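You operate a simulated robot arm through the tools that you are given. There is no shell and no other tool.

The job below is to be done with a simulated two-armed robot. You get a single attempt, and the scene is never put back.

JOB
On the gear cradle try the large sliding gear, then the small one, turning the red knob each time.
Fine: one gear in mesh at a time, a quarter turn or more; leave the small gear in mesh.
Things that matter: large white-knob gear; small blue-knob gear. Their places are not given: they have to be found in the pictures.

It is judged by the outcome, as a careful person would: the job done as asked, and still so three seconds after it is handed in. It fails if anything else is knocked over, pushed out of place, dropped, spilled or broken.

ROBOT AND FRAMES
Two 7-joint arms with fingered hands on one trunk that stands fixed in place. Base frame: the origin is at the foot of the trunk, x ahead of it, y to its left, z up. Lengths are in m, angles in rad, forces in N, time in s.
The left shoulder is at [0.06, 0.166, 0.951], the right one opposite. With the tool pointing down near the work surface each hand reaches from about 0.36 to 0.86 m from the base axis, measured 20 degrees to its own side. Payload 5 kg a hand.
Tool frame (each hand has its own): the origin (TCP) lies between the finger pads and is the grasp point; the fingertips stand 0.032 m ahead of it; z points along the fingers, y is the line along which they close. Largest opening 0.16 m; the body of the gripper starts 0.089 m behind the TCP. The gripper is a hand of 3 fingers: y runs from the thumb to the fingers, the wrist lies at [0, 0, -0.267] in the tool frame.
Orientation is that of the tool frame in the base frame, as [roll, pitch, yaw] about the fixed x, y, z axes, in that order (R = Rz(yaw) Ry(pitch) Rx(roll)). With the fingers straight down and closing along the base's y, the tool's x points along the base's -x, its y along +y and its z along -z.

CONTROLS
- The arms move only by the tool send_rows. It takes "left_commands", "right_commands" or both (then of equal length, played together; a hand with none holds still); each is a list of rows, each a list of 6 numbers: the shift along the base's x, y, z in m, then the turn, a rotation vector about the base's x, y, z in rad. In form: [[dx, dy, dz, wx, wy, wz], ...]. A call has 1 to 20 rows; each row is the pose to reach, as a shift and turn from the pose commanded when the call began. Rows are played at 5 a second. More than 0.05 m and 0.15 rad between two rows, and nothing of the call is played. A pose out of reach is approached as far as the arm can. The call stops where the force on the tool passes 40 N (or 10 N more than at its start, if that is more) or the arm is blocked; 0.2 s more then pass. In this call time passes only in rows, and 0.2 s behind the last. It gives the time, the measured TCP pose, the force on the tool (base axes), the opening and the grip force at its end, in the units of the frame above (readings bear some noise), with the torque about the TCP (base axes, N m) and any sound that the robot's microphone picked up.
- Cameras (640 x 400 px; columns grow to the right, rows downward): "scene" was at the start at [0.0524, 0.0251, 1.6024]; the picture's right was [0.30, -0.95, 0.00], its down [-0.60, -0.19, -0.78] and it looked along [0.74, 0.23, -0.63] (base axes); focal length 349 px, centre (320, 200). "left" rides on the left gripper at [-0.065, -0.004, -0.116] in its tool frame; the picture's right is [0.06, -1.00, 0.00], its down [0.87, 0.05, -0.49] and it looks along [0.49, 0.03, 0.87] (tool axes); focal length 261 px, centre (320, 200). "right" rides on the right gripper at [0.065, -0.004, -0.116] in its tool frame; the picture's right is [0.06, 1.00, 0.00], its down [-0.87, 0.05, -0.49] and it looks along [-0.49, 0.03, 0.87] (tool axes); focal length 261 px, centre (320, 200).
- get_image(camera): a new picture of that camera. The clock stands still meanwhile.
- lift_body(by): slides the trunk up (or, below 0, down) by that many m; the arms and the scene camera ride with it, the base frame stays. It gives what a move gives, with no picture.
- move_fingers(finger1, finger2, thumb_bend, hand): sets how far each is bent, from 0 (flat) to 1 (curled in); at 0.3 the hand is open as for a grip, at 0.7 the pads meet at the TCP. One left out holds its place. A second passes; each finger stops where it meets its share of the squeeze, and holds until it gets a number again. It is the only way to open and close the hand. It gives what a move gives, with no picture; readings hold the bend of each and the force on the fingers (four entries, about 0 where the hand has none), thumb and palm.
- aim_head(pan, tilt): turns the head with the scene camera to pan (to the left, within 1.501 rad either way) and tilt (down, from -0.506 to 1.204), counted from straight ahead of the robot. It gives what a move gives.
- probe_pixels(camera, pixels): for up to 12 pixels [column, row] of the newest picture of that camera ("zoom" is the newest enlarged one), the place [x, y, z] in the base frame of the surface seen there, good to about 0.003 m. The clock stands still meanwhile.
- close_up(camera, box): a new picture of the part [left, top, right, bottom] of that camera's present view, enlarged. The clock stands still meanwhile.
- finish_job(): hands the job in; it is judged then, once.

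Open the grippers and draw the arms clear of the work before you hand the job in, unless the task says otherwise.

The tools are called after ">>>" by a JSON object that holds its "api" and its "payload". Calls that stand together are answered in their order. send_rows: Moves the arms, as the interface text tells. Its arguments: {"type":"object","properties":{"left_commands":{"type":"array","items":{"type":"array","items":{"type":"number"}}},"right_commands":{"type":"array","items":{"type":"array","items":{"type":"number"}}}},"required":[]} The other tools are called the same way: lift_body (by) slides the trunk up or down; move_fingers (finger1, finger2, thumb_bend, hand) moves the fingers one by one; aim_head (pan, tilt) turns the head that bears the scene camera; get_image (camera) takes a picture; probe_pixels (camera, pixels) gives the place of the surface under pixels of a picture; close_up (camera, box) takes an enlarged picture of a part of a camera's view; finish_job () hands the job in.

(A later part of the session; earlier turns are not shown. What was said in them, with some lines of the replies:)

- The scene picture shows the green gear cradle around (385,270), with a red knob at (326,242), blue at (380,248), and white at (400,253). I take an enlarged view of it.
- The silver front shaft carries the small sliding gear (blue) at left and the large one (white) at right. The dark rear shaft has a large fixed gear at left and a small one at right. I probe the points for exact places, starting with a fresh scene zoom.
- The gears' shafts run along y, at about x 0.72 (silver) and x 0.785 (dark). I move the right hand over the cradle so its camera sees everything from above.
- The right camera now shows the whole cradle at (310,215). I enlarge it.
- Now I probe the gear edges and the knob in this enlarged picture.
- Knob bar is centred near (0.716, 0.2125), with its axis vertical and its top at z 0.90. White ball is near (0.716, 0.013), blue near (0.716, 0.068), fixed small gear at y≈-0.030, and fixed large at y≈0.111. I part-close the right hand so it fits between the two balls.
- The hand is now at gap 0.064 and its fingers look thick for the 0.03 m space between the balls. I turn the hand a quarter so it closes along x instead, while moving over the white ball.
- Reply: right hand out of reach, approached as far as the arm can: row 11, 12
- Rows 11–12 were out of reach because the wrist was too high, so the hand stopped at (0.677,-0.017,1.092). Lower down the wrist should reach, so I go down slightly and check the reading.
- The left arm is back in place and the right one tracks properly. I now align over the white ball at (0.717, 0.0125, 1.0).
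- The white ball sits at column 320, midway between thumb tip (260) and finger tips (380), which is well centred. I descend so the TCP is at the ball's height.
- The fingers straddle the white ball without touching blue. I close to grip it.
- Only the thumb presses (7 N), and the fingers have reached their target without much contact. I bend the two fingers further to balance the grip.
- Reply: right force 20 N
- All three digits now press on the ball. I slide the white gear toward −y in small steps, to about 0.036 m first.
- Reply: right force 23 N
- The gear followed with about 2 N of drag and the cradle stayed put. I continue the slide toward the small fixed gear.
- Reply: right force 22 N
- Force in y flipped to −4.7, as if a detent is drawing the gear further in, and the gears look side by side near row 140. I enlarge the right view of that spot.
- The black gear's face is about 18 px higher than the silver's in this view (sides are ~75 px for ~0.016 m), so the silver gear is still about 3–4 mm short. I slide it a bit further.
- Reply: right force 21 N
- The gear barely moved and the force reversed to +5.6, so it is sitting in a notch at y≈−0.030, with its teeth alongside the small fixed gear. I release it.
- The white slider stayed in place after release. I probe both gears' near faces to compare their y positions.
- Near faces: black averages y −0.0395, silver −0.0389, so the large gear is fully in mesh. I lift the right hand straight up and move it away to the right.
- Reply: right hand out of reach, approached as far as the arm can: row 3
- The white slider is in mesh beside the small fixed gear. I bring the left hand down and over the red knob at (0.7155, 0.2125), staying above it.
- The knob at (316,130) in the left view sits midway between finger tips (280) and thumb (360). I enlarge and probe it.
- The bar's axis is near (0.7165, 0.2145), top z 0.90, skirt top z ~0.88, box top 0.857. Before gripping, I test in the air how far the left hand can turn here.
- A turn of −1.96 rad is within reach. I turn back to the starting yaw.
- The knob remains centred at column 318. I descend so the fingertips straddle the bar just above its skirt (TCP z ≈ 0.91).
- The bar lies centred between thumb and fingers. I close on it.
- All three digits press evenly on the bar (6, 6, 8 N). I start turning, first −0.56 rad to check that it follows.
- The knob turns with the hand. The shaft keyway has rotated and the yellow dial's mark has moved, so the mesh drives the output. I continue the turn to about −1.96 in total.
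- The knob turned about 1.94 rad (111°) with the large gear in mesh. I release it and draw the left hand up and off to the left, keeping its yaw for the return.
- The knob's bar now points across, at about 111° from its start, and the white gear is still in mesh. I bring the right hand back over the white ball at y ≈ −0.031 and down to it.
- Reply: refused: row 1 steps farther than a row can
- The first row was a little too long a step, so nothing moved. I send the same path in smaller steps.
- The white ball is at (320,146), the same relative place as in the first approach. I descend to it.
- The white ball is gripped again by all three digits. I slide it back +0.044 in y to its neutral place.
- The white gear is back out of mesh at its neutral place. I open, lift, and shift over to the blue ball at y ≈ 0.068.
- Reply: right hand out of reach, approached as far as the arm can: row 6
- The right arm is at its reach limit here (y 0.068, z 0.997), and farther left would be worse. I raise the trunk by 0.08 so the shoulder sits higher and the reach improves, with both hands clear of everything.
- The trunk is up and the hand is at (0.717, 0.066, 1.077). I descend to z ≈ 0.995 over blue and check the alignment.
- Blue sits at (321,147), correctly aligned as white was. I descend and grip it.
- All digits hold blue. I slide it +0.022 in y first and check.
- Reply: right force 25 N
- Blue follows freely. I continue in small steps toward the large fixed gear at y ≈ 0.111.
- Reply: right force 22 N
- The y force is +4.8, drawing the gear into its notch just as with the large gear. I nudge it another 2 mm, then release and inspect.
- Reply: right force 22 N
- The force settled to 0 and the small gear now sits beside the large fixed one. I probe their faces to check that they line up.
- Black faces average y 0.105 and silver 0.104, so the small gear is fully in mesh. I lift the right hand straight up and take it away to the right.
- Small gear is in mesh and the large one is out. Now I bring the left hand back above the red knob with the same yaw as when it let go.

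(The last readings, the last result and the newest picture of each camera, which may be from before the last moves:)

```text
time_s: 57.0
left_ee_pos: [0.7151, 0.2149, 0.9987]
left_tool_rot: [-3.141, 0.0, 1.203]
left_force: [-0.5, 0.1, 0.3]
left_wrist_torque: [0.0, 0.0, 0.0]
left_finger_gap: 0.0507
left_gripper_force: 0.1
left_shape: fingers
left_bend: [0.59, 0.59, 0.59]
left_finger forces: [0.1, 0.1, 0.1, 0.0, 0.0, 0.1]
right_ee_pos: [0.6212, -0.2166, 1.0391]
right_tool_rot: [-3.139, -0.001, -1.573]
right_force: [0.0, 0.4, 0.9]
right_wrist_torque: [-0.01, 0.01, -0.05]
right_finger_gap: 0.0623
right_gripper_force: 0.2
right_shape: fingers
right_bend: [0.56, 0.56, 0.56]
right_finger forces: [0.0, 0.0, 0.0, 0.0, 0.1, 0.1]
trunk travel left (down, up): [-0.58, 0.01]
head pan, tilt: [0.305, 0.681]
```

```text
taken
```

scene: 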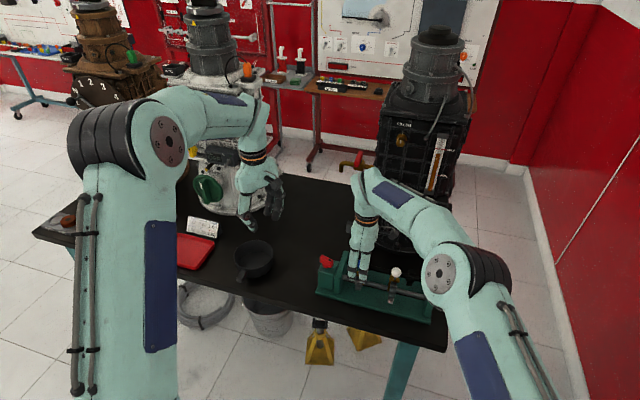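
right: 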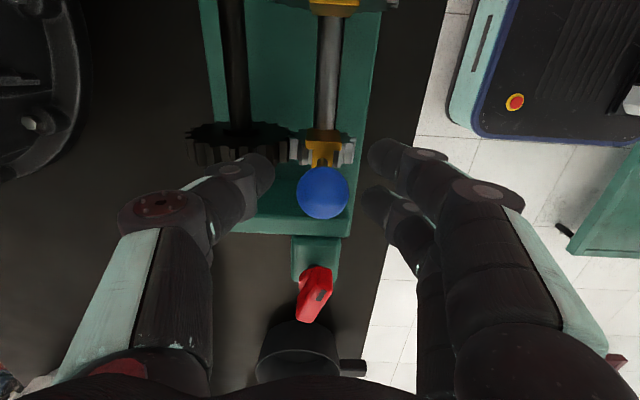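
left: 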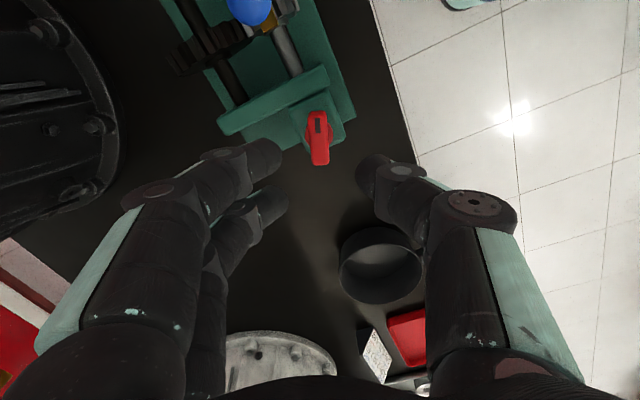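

The knob is centred at column 319, with the bar aligned to the hand. I descend and grip it.

>>> {"api": "send_rows", "payload": {"left_commands": [[0.001, 0, -0.025, 0, 0, 0], [0.001, 0, -0.05, 0, 0, 0], [0.001, 0, -0.07, 0, 0, 0], [0.001, 0, -0.082, 0, 0, 0], [0.001, 0, -0.091, 0, 0, 0], [0.001, 0, -0.091, 0, 0, 0]]}}

>>> {"api": "move_fingers", "payload": {"hand": "left", "finger1": 0.73, "finger2": 0.73, "thumb_bend": 0.71}}

>>> {"api": "get_image", "payload": {"camera": "left"}}

>>> {"api": "close_up", "payload": {"camera": "scene", "box": [300, 230, 460, 330]}}

```text
time_s: 58.4
left_ee_pos: [0.7181, 0.2151, 0.9085]
left_tool_rot: [-3.141, -0.001, 1.203]
left_force: [-0.8, 0.0, -0.9]
left_wrist_torque: [0.08, 0.01, 0.0]
left_finger_gap: 0.0508
left_gripper_force: 0.0
left_shape: fingers
left_bend: [0.59, 0.59, 0.59]
left_finger forces: [0.0, 0.0, 0.0, 0.0, 0.0, 0.1]
right_ee_pos: [0.6214, -0.2163, 1.0391]
right_tool_rot: [-3.14, 0.0, -1.573]
right_force: [0.2, 0.8, 0.1]
right_wrist_torque: [0.01, 0.03, 0.01]
right_finger_gap: 0.0625
right_gripper_force: 0.0
right_shape: fingers
right_bend: [0.56, 0.56, 0.56]
right_finger forces: [0.0, 0.1, 0.1, 0.0, 0.0, 0.0]
trunk travel left (down, up): [-0.58, 0.01]
head pan, tilt: [0.305, 0.681]
```

```text
time_s: 59.4
left_ee_pos: [0.7177, 0.2154, 0.9071]
left_tool_rot: [-3.141, 0.0, 1.201]
left_force: [3.0, -1.1, -7.7]
left_wrist_torque: [0.02, -0.02, 0.0]
left_finger_gap: 0.0224
left_gripper_force: 10.1
left_shape: fingers
left_bend: [0.7, 0.7, 0.68]
left_finger forces: [6.1, 5.8, 0.0, 0.1, 8.2, 0.0]
right_ee_pos: [0.6192, -0.2176, 1.0385]
right_tool_rot: [-3.14, -0.001, -1.572]
right_force: [0.0, 0.6, 0.6]
right_wrist_torque: [-0.01, 0.0, 0.02]
right_finger_gap: 0.0624
right_gripper_force: 0.1
right_shape: fingers
right_bend: [0.56, 0.56, 0.56]
right_finger forces: [0.0, 0.0, 0.1, 0.1, 0.0, 0.0]
trunk travel left (down, up): [-0.58, 0.01]
head pan, tilt: [0.305, 0.681]
```

```text
taken
```

left: 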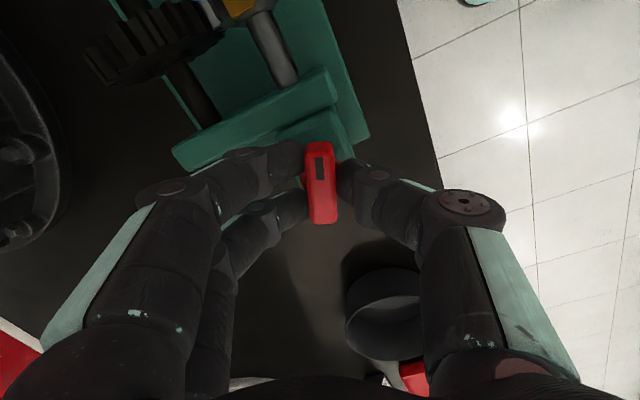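

```text
4.00 times, centred on (380, 280) of scene
```

zoom: 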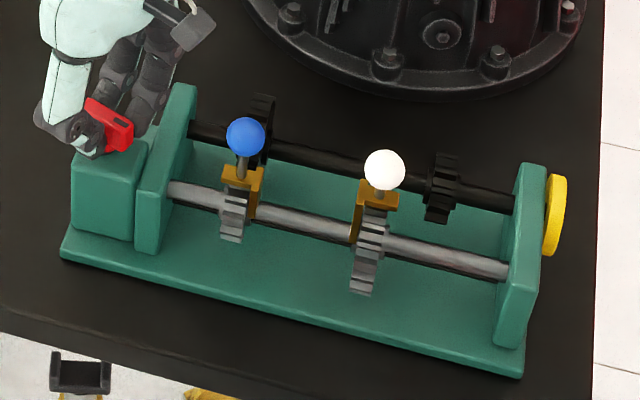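

Grip is even (6, 6, 8 N). I turn the knob back the other way, first +0.6 rad to check that the gears follow.

>>> {"api": "send_rows", "payload": {"left_commands": [[0, 0, 0, 0, 0, 0.1], [0, 0, 0, 0, 0, 0.2], [0, 0, 0, 0, 0, 0.3], [0, 0, 0, 0, 0, 0.4], [0, 0, 0, 0, 0, 0.5], [0, 0, 0, 0, 0, 0.6]]}}

>>> {"api": "close_up", "payload": {"camera": "scene", "box": [300, 230, 460, 330]}}

```text
time_s: 60.8
left_ee_pos: [0.7178, 0.2165, 0.9092]
left_tool_rot: [-3.141, 0.0, 1.808]
left_force: [4.6, 2.7, -6.5]
left_wrist_torque: [0.04, -0.02, -0.05]
left_finger_gap: 0.0221
left_gripper_force: 10.2
left_shape: fingers
left_bend: [0.7, 0.7, 0.68]
left_finger forces: [6.1, 6.4, 0.1, 0.1, 7.3, 0.0]
right_ee_pos: [0.6214, -0.2155, 1.0385]
right_tool_rot: [-3.141, 0.001, -1.573]
right_force: [-1.2, 1.0, 0.1]
right_wrist_torque: [-0.01, 0.01, -0.01]
right_finger_gap: 0.0625
right_gripper_force: 0.1
right_shape: fingers
right_bend: [0.56, 0.56, 0.56]
right_finger forces: [0.0, 0.0, 0.0, 0.0, 0.0, 0.0]
trunk travel left (down, up): [-0.58, 0.01]
head pan, tilt: [0.305, 0.681]
```

```text
4.00 times, centred on (380, 280) of scene
```

zoom: 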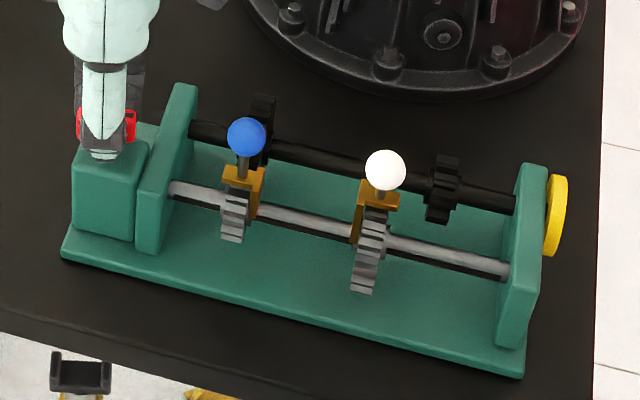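

The shaft and gears turned along with the knob. I continue to a total of about +1.96 rad.

>>> {"api": "send_rows", "payload": {"left_commands": [[0, 0, 0, 0, 0, 0.12], [0, 0, 0, 0, 0, 0.24], [0, 0, 0, 0, 0, 0.36], [0, 0, 0, 0, 0, 0.48], [0, 0, 0, 0, 0, 0.6], [0, 0, 0, 0, 0, 0.72], [0, 0, 0, 0, 0, 0.84], [0, 0, 0, 0, 0, 0.96], [0, 0, 0, 0, 0, 1.08], [0, 0, 0, 0, 0, 1.2], [0, 0, 0, 0, 0, 1.3], [0, 0, 0, 0, 0, 1.36], [0, 0, 0, 0, 0, 1.36]]}}

>>> {"api": "get_image", "payload": {"camera": "left"}}

>>> {"api": "close_up", "payload": {"camera": "scene", "box": [300, 230, 460, 330]}}

```text
time_s: 63.6
left_ee_pos: [0.7177, 0.2169, 0.9079]
left_tool_rot: [3.141, -0.001, -3.121]
left_force: [-1.1, 7.0, -5.2]
left_wrist_torque: [0.13, 0.02, -0.05]
left_finger_gap: 0.0218
left_gripper_force: 10.5
left_shape: fingers
left_bend: [0.7, 0.7, 0.69]
left_finger forces: [6.9, 6.9, 0.0, 0.0, 6.8, 0.0]
right_ee_pos: [0.6188, -0.2162, 1.0392]
right_tool_rot: [-3.141, 0.001, -1.574]
right_force: [0.6, 0.4, 0.2]
right_wrist_torque: [0.02, -0.03, 0.0]
right_finger_gap: 0.0623
right_gripper_force: 0.0
right_shape: fingers
right_bend: [0.56, 0.56, 0.56]
right_finger forces: [0.1, 0.0, 0.1, 0.1, 0.1, 0.1]
trunk travel left (down, up): [-0.58, 0.01]
head pan, tilt: [0.305, 0.681]
```

```text
taken
```

left: 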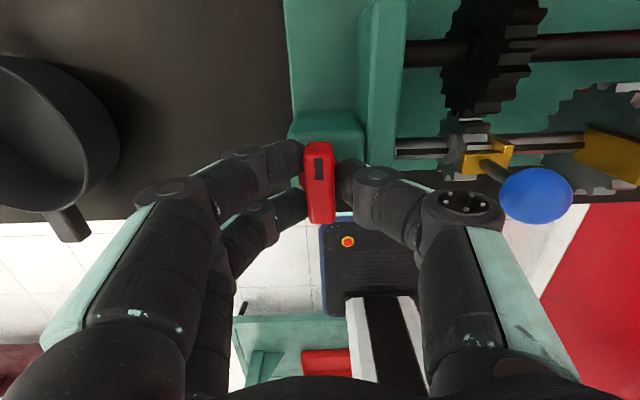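

```text
4.00 times, centred on (380, 280) of scene
```

zoom: 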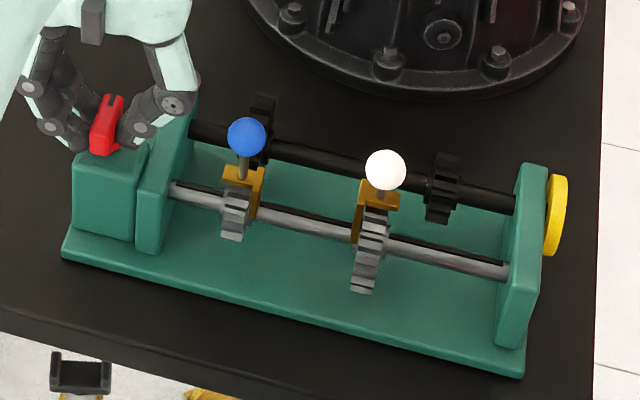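

The knob has turned about 1.96 rad with the small gear in mesh. I release and withdraw the left hand up and to the left, clear of the cradle.

>>> {"api": "move_fingers", "payload": {"hand": "left", "finger1": 0.59, "finger2": 0.59, "thumb_bend": 0.59}}

>>> {"api": "send_rows", "payload": {"left_commands": [[0, 0, 0.02, 0, 0, 0], [0, 0, 0.05, 0, 0, 0], [0, 0, 0.08, 0, 0, 0], [-0.02, 0.02, 0.12, 0, 0, 0], [-0.05, 0.04, 0.15, 0, 0, 0], [-0.08, 0.06, 0.18, 0, 0, 0], [-0.11, 0.08, 0.21, 0, 0, 0], [-0.145, 0.1, 0.24, 0, 0, 0], [-0.18, 0.11, 0.265, 0, 0, 0], [-0.21, 0.12, 0.28, 0, 0, 0], [-0.24, 0.12, 0.29, 0, 0, 0]]}}

>>> {"api": "get_image", "payload": {"camera": "scene"}}

>>> {"api": "close_up", "payload": {"camera": "scene", "box": [300, 230, 460, 330]}}

>>> {"api": "get_image", "payload": {"camera": "right"}}

```text
time_s: 64.6
left_ee_pos: [0.7175, 0.2157, 0.9094]
left_tool_rot: [-3.142, -0.001, -3.122]
left_force: [-0.3, 0.5, 0.8]
left_wrist_torque: [0.03, 0.02, 0.03]
left_finger_gap: 0.0508
left_gripper_force: 0.2
left_shape: fingers
left_bend: [0.59, 0.59, 0.59]
left_finger forces: [0.0, 0.0, 0.0, 0.1, 0.0, 0.0]
right_ee_pos: [0.6193, -0.2178, 1.0395]
right_tool_rot: [-3.141, 0.001, -1.572]
right_force: [-0.1, -0.8, -1.0]
right_wrist_torque: [-0.01, 0.01, 0.01]
right_finger_gap: 0.0623
right_gripper_force: 0.0
right_shape: fingers
right_bend: [0.56, 0.56, 0.56]
right_finger forces: [0.0, 0.0, 0.0, 0.1, 0.0, 0.0]
trunk travel left (down, up): [-0.58, 0.01]
head pan, tilt: [0.305, 0.681]
```

```text
refused: row 8 steps farther than a row can; nothing moved
```

```text
taken
```

scene: 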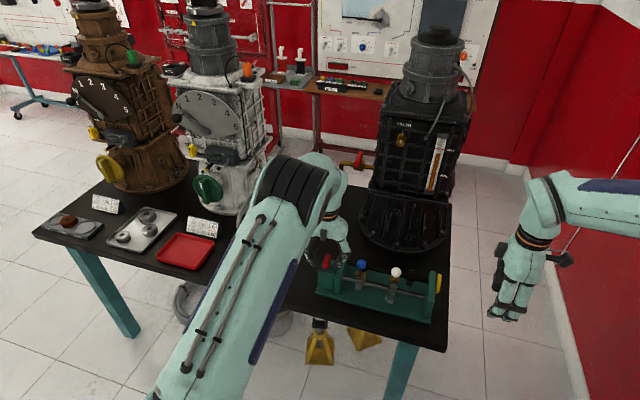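

```text
4.00 times, centred on (380, 280) of scene
```

zoom: 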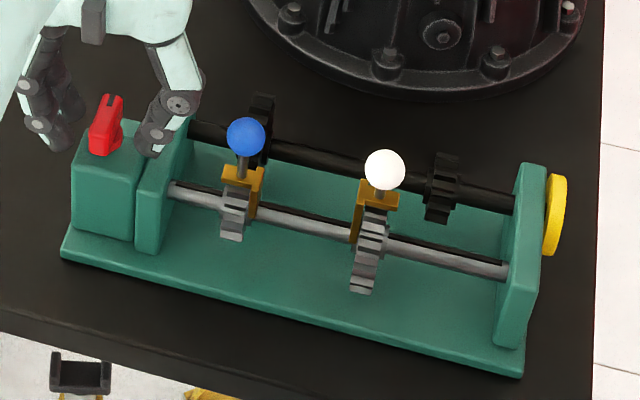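

```text
taken
```

right: 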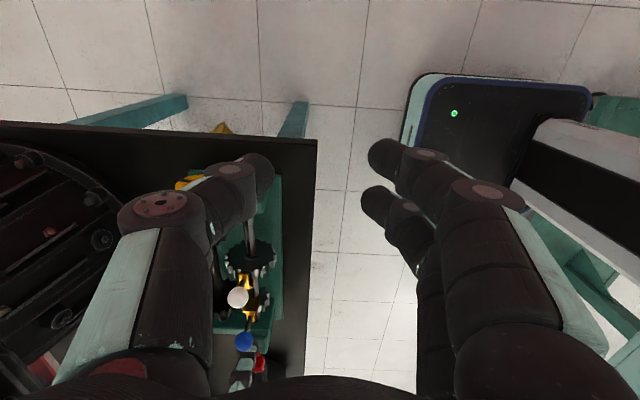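

The hand has let go, but the retreat was refused because one step was too long. I resend it with smaller steps, going straight up first.

>>> {"api": "send_rows", "payload": {"left_commands": [[0, 0, 0.02, 0, 0, 0], [0, 0, 0.05, 0, 0, 0], [0, 0, 0.08, 0, 0, 0], [-0.02, 0.015, 0.105, 0, 0, 0], [-0.045, 0.03, 0.13, 0, 0, 0], [-0.07, 0.045, 0.155, 0, 0, 0], [-0.095, 0.06, 0.18, 0, 0, 0], [-0.12, 0.075, 0.205, 0, 0, 0], [-0.15, 0.09, 0.23, 0, 0, 0], [-0.18, 0.105, 0.25, 0, 0, 0], [-0.21, 0.12, 0.27, 0, 0, 0], [-0.24, 0.12, 0.29, 0, 0, 0]]}}

>>> {"api": "get_image", "payload": {"camera": "scene"}}

>>> {"api": "close_up", "payload": {"camera": "scene", "box": [300, 230, 460, 330]}}

```text
time_s: 67.2
left_ee_pos: [0.4777, 0.3358, 1.2004]
left_tool_rot: [-3.141, -0.002, -3.123]
left_force: [-0.2, -0.6, 0.0]
left_wrist_torque: [0.02, -0.04, 0.01]
left_finger_gap: 0.0508
left_gripper_force: 0.1
left_shape: fingers
left_bend: [0.59, 0.59, 0.59]
left_finger forces: [0.1, 0.0, 0.0, 0.0, 0.1, 0.0]
right_ee_pos: [0.6189, -0.2162, 1.0402]
right_tool_rot: [-3.139, 0.0, -1.573]
right_force: [0.0, 0.2, 0.3]
right_wrist_torque: [-0.04, -0.04, 0.0]
right_finger_gap: 0.0625
right_gripper_force: 0.1
right_shape: fingers
right_bend: [0.56, 0.56, 0.56]
right_finger forces: [0.1, 0.1, 0.1, 0.0, 0.0, 0.0]
trunk travel left (down, up): [-0.58, 0.01]
head pan, tilt: [0.305, 0.681]
```

```text
taken
```

scene: 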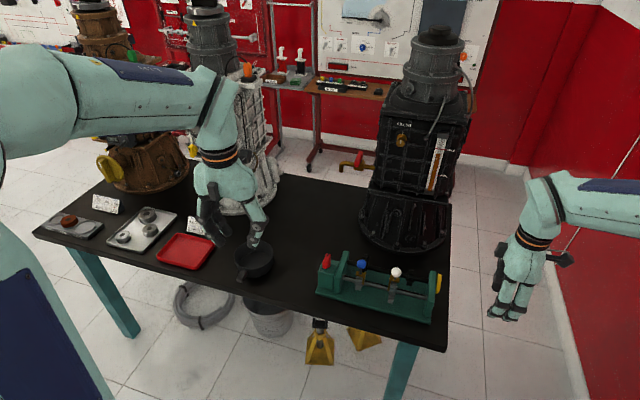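

```text
4.00 times, centred on (380, 280) of scene
```

zoom: 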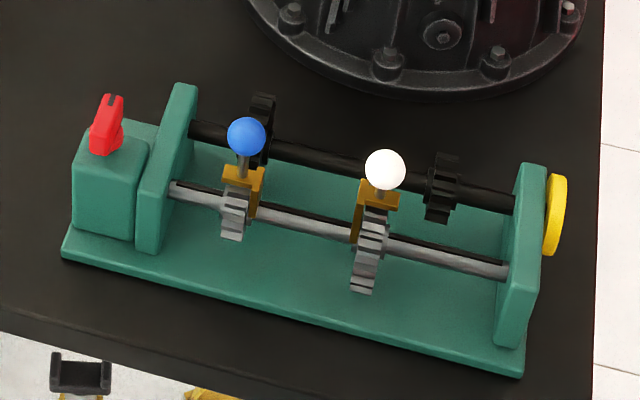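

Everything is in place: knob back near its start, blue in mesh, white out. I open both hands, then move the right one slightly forward to look at the yellow output dial from its face.

>>> {"api": "move_fingers", "payload": {"hand": "right", "finger1": 0.3, "finger2": 0.3, "thumb_bend": 0.3}}

>>> {"api": "move_fingers", "payload": {"hand": "left", "finger1": 0.3, "finger2": 0.3, "thumb_bend": 0.3}}

>>> {"api": "send_rows", "payload": {"right_commands": [[0.03, -0.02, 0, 0, 0, 0], [0.06, -0.05, 0, 0, 0, 0], [0.09, -0.08, 0, 0, 0, 0], [0.1, -0.1, 0, 0, 0, 0], [0.1, -0.1, 0, 0, 0, 0]]}}

>>> {"api": "get_image", "payload": {"camera": "right"}}

```text
time_s: 68.2
left_ee_pos: [0.4798, 0.3353, 1.201]
left_tool_rot: [3.141, 0.002, -3.123]
left_force: [-0.6, -0.1, 0.4]
left_wrist_torque: [0.02, 0.02, 0.03]
left_finger_gap: 0.0506
left_gripper_force: 0.0
left_shape: fingers
left_bend: [0.59, 0.59, 0.59]
left_finger forces: [0.0, 0.0, 0.0, 0.1, 0.1, 0.0]
right_ee_pos: [0.6204, -0.2174, 1.039]
right_tool_rot: [-3.141, 0.0, -1.572]
right_force: [-0.2, -0.1, -0.2]
right_wrist_torque: [0.02, -0.01, 0.01]
right_finger_gap: 0.1674
right_gripper_force: 0.0
right_shape: fingers
right_bend: [0.3, 0.3, 0.3]
right_finger forces: [0.0, 0.0, 0.1, 0.0, 0.0, 0.0]
trunk travel left (down, up): [-0.58, 0.01]
head pan, tilt: [0.305, 0.681]
```

```text
time_s: 69.2
left_ee_pos: [0.4803, 0.3364, 1.2008]
left_tool_rot: [3.141, -0.001, -3.123]
left_force: [-0.5, 0.6, 0.2]
left_wrist_torque: [0.01, -0.01, 0.01]
left_finger_gap: 0.1674
left_gripper_force: 0.1
left_shape: fingers
left_bend: [0.3, 0.3, 0.3]
left_finger forces: [0.0, 0.1, 0.1, 0.0, 0.0, 0.1]
right_ee_pos: [0.6193, -0.2161, 1.0372]
right_tool_rot: [-3.139, 0.0, -1.572]
right_force: [0.0, 1.0, 0.3]
right_wrist_torque: [0.01, -0.01, 0.03]
right_finger_gap: 0.1676
right_gripper_force: 0.0
right_shape: fingers
right_bend: [0.3, 0.3, 0.3]
right_finger forces: [0.0, 0.1, 0.0, 0.1, 0.0, 0.0]
trunk travel left (down, up): [-0.58, 0.01]
head pan, tilt: [0.305, 0.681]
```

```text
time_s: 70.4
left_ee_pos: [0.4779, 0.3369, 1.2007]
left_tool_rot: [3.141, 0.0, -3.121]
left_force: [-0.4, -0.2, 0.2]
left_wrist_torque: [0.0, -0.02, 0.01]
left_finger_gap: 0.1676
left_gripper_force: 0.2
left_shape: fingers
left_bend: [0.3, 0.3, 0.3]
left_finger forces: [0.0, 0.0, 0.0, 0.1, 0.0, 0.1]
right_ee_pos: [0.6644, -0.2516, 1.0384]
right_tool_rot: [-3.139, 0.002, -1.572]
right_force: [-0.8, -0.1, 0.3]
right_wrist_torque: [-0.02, 0.0, 0.03]
right_finger_gap: 0.168
right_gripper_force: 0.2
right_shape: fingers
right_bend: [0.3, 0.3, 0.3]
right_finger forces: [0.1, 0.0, 0.0, 0.1, 0.0, 0.0]
right hand out of reach, approached as far as the arm can: row 2, 3, 4, 5
trunk travel left (down, up): [-0.58, 0.01]
head pan, tilt: [0.305, 0.681]
```

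```text
taken
```

right: 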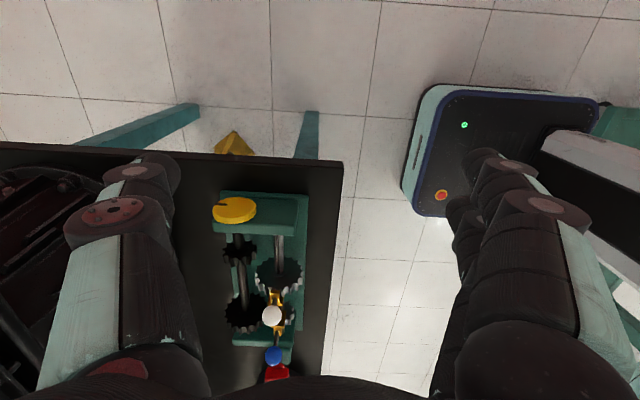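

The yellow dial's face is visible at (235,210). I enlarge it, and the gears, to confirm the state.

>>> {"api": "close_up", "payload": {"camera": "right", "box": [195, 180, 315, 255]}}

>>> {"api": "close_up", "payload": {"camera": "right", "box": [190, 240, 350, 385]}}

```text
5.33 times, centred on (255, 218) of right
```

zoom: 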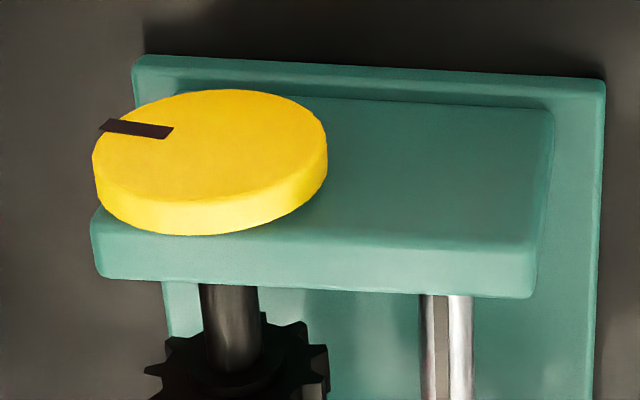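

```text
2.76 times, centred on (270, 312) of right
```

zoom: 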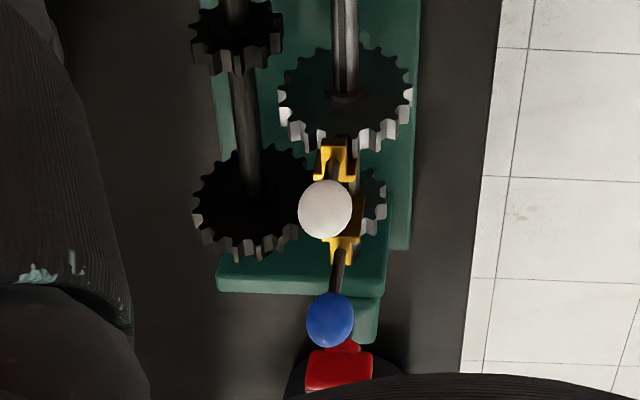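

The dial mark is now at its side (+x), which fits about 2.7 rad one way with the large gear and 1.4 rad back with the small one. I draw the right arm back clear of the work.

>>> {"api": "send_rows", "payload": {"right_commands": [[-0.04, -0.01, 0.01, 0, 0, 0], [-0.08, -0.02, 0.03, 0, 0, 0], [-0.12, -0.03, 0.05, 0, 0, 0], [-0.15, -0.03, 0.06, 0, 0, 0]]}}

>>> {"api": "get_image", "payload": {"camera": "scene"}}

>>> {"api": "close_up", "payload": {"camera": "scene", "box": [300, 230, 460, 330]}}

```text
time_s: 71.4
left_ee_pos: [0.4775, 0.3356, 1.2005]
left_tool_rot: [-3.141, 0.002, -3.121]
left_force: [0.5, 0.6, -0.3]
left_wrist_torque: [-0.01, -0.02, 0.02]
left_finger_gap: 0.1676
left_gripper_force: 0.0
left_shape: fingers
left_bend: [0.3, 0.3, 0.3]
left_finger forces: [0.0, 0.0, 0.1, 0.1, 0.0, 0.0]
right_ee_pos: [0.5129, -0.2842, 1.0956]
right_tool_rot: [-3.14, 0.001, -1.572]
right_force: [-0.2, 0.4, -0.1]
right_wrist_torque: [-0.03, -0.03, 0.02]
right_finger_gap: 0.168
right_gripper_force: 0.0
right_shape: fingers
right_bend: [0.3, 0.3, 0.3]
right_finger forces: [0.0, 0.1, 0.0, 0.0, 0.0, 0.0]
trunk travel left (down, up): [-0.58, 0.01]
head pan, tilt: [0.305, 0.681]
```

```text
taken
```

scene: 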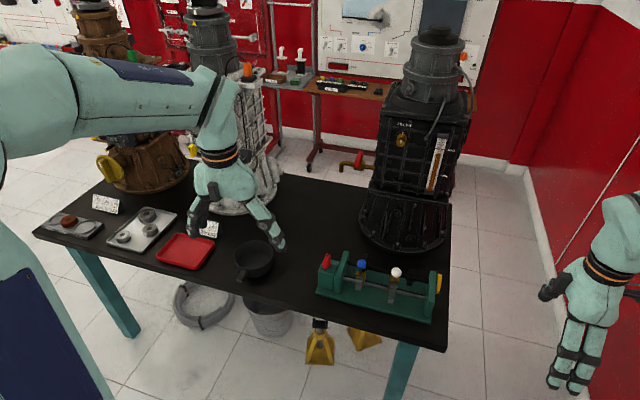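

```text
4.00 times, centred on (380, 280) of scene
```

zoom: 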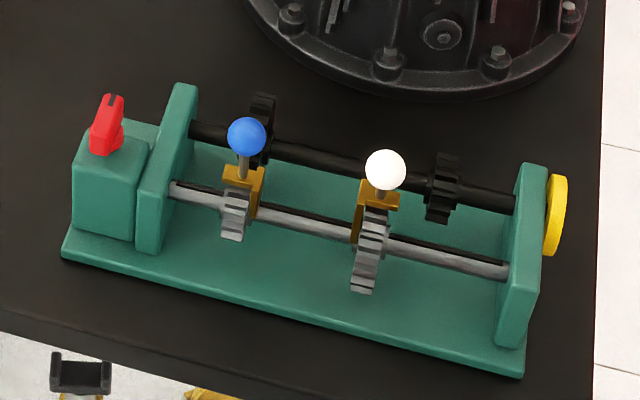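

Both arms are clear with hands open, the small gear is in mesh, the large one is out, and nothing else has been disturbed. I hand the job in.

>>> {"api": "finish_job", "payload": {}}

```text
The job is handed in.
```

I tried both sliding gears on the cradle, the large one first, and turned the red knob each time. I left the small gear in mesh. The job has been handed in, and the tool didn't return a verdict.

- **Large (white-knob) gear:** I slid it into mesh with the small fixed gear and turned the red knob about 1.94 rad (111°). I then slid it back out of mesh.
- **Small (blue-knob) gear:** I slid it into mesh with the large fixed gear only after the large sliding gear was out. I turned the red knob about 1.96 rad (112°) the other way, so the knob is back close to where it started.
- **Checks:** With each gear in mesh, its face lined up with its partner's to about 1 mm by the probes. I saw the yellow output dial turn with the large gear. With the small gear I didn't watch it move, but its final position fits having been driven back.

The last pictures show the rest of the table undisturbed. Both hands are open and clear of the cradle. I raised the trunk by 0.08 m partway through so the right arm could reach the blue knob, and left it there.
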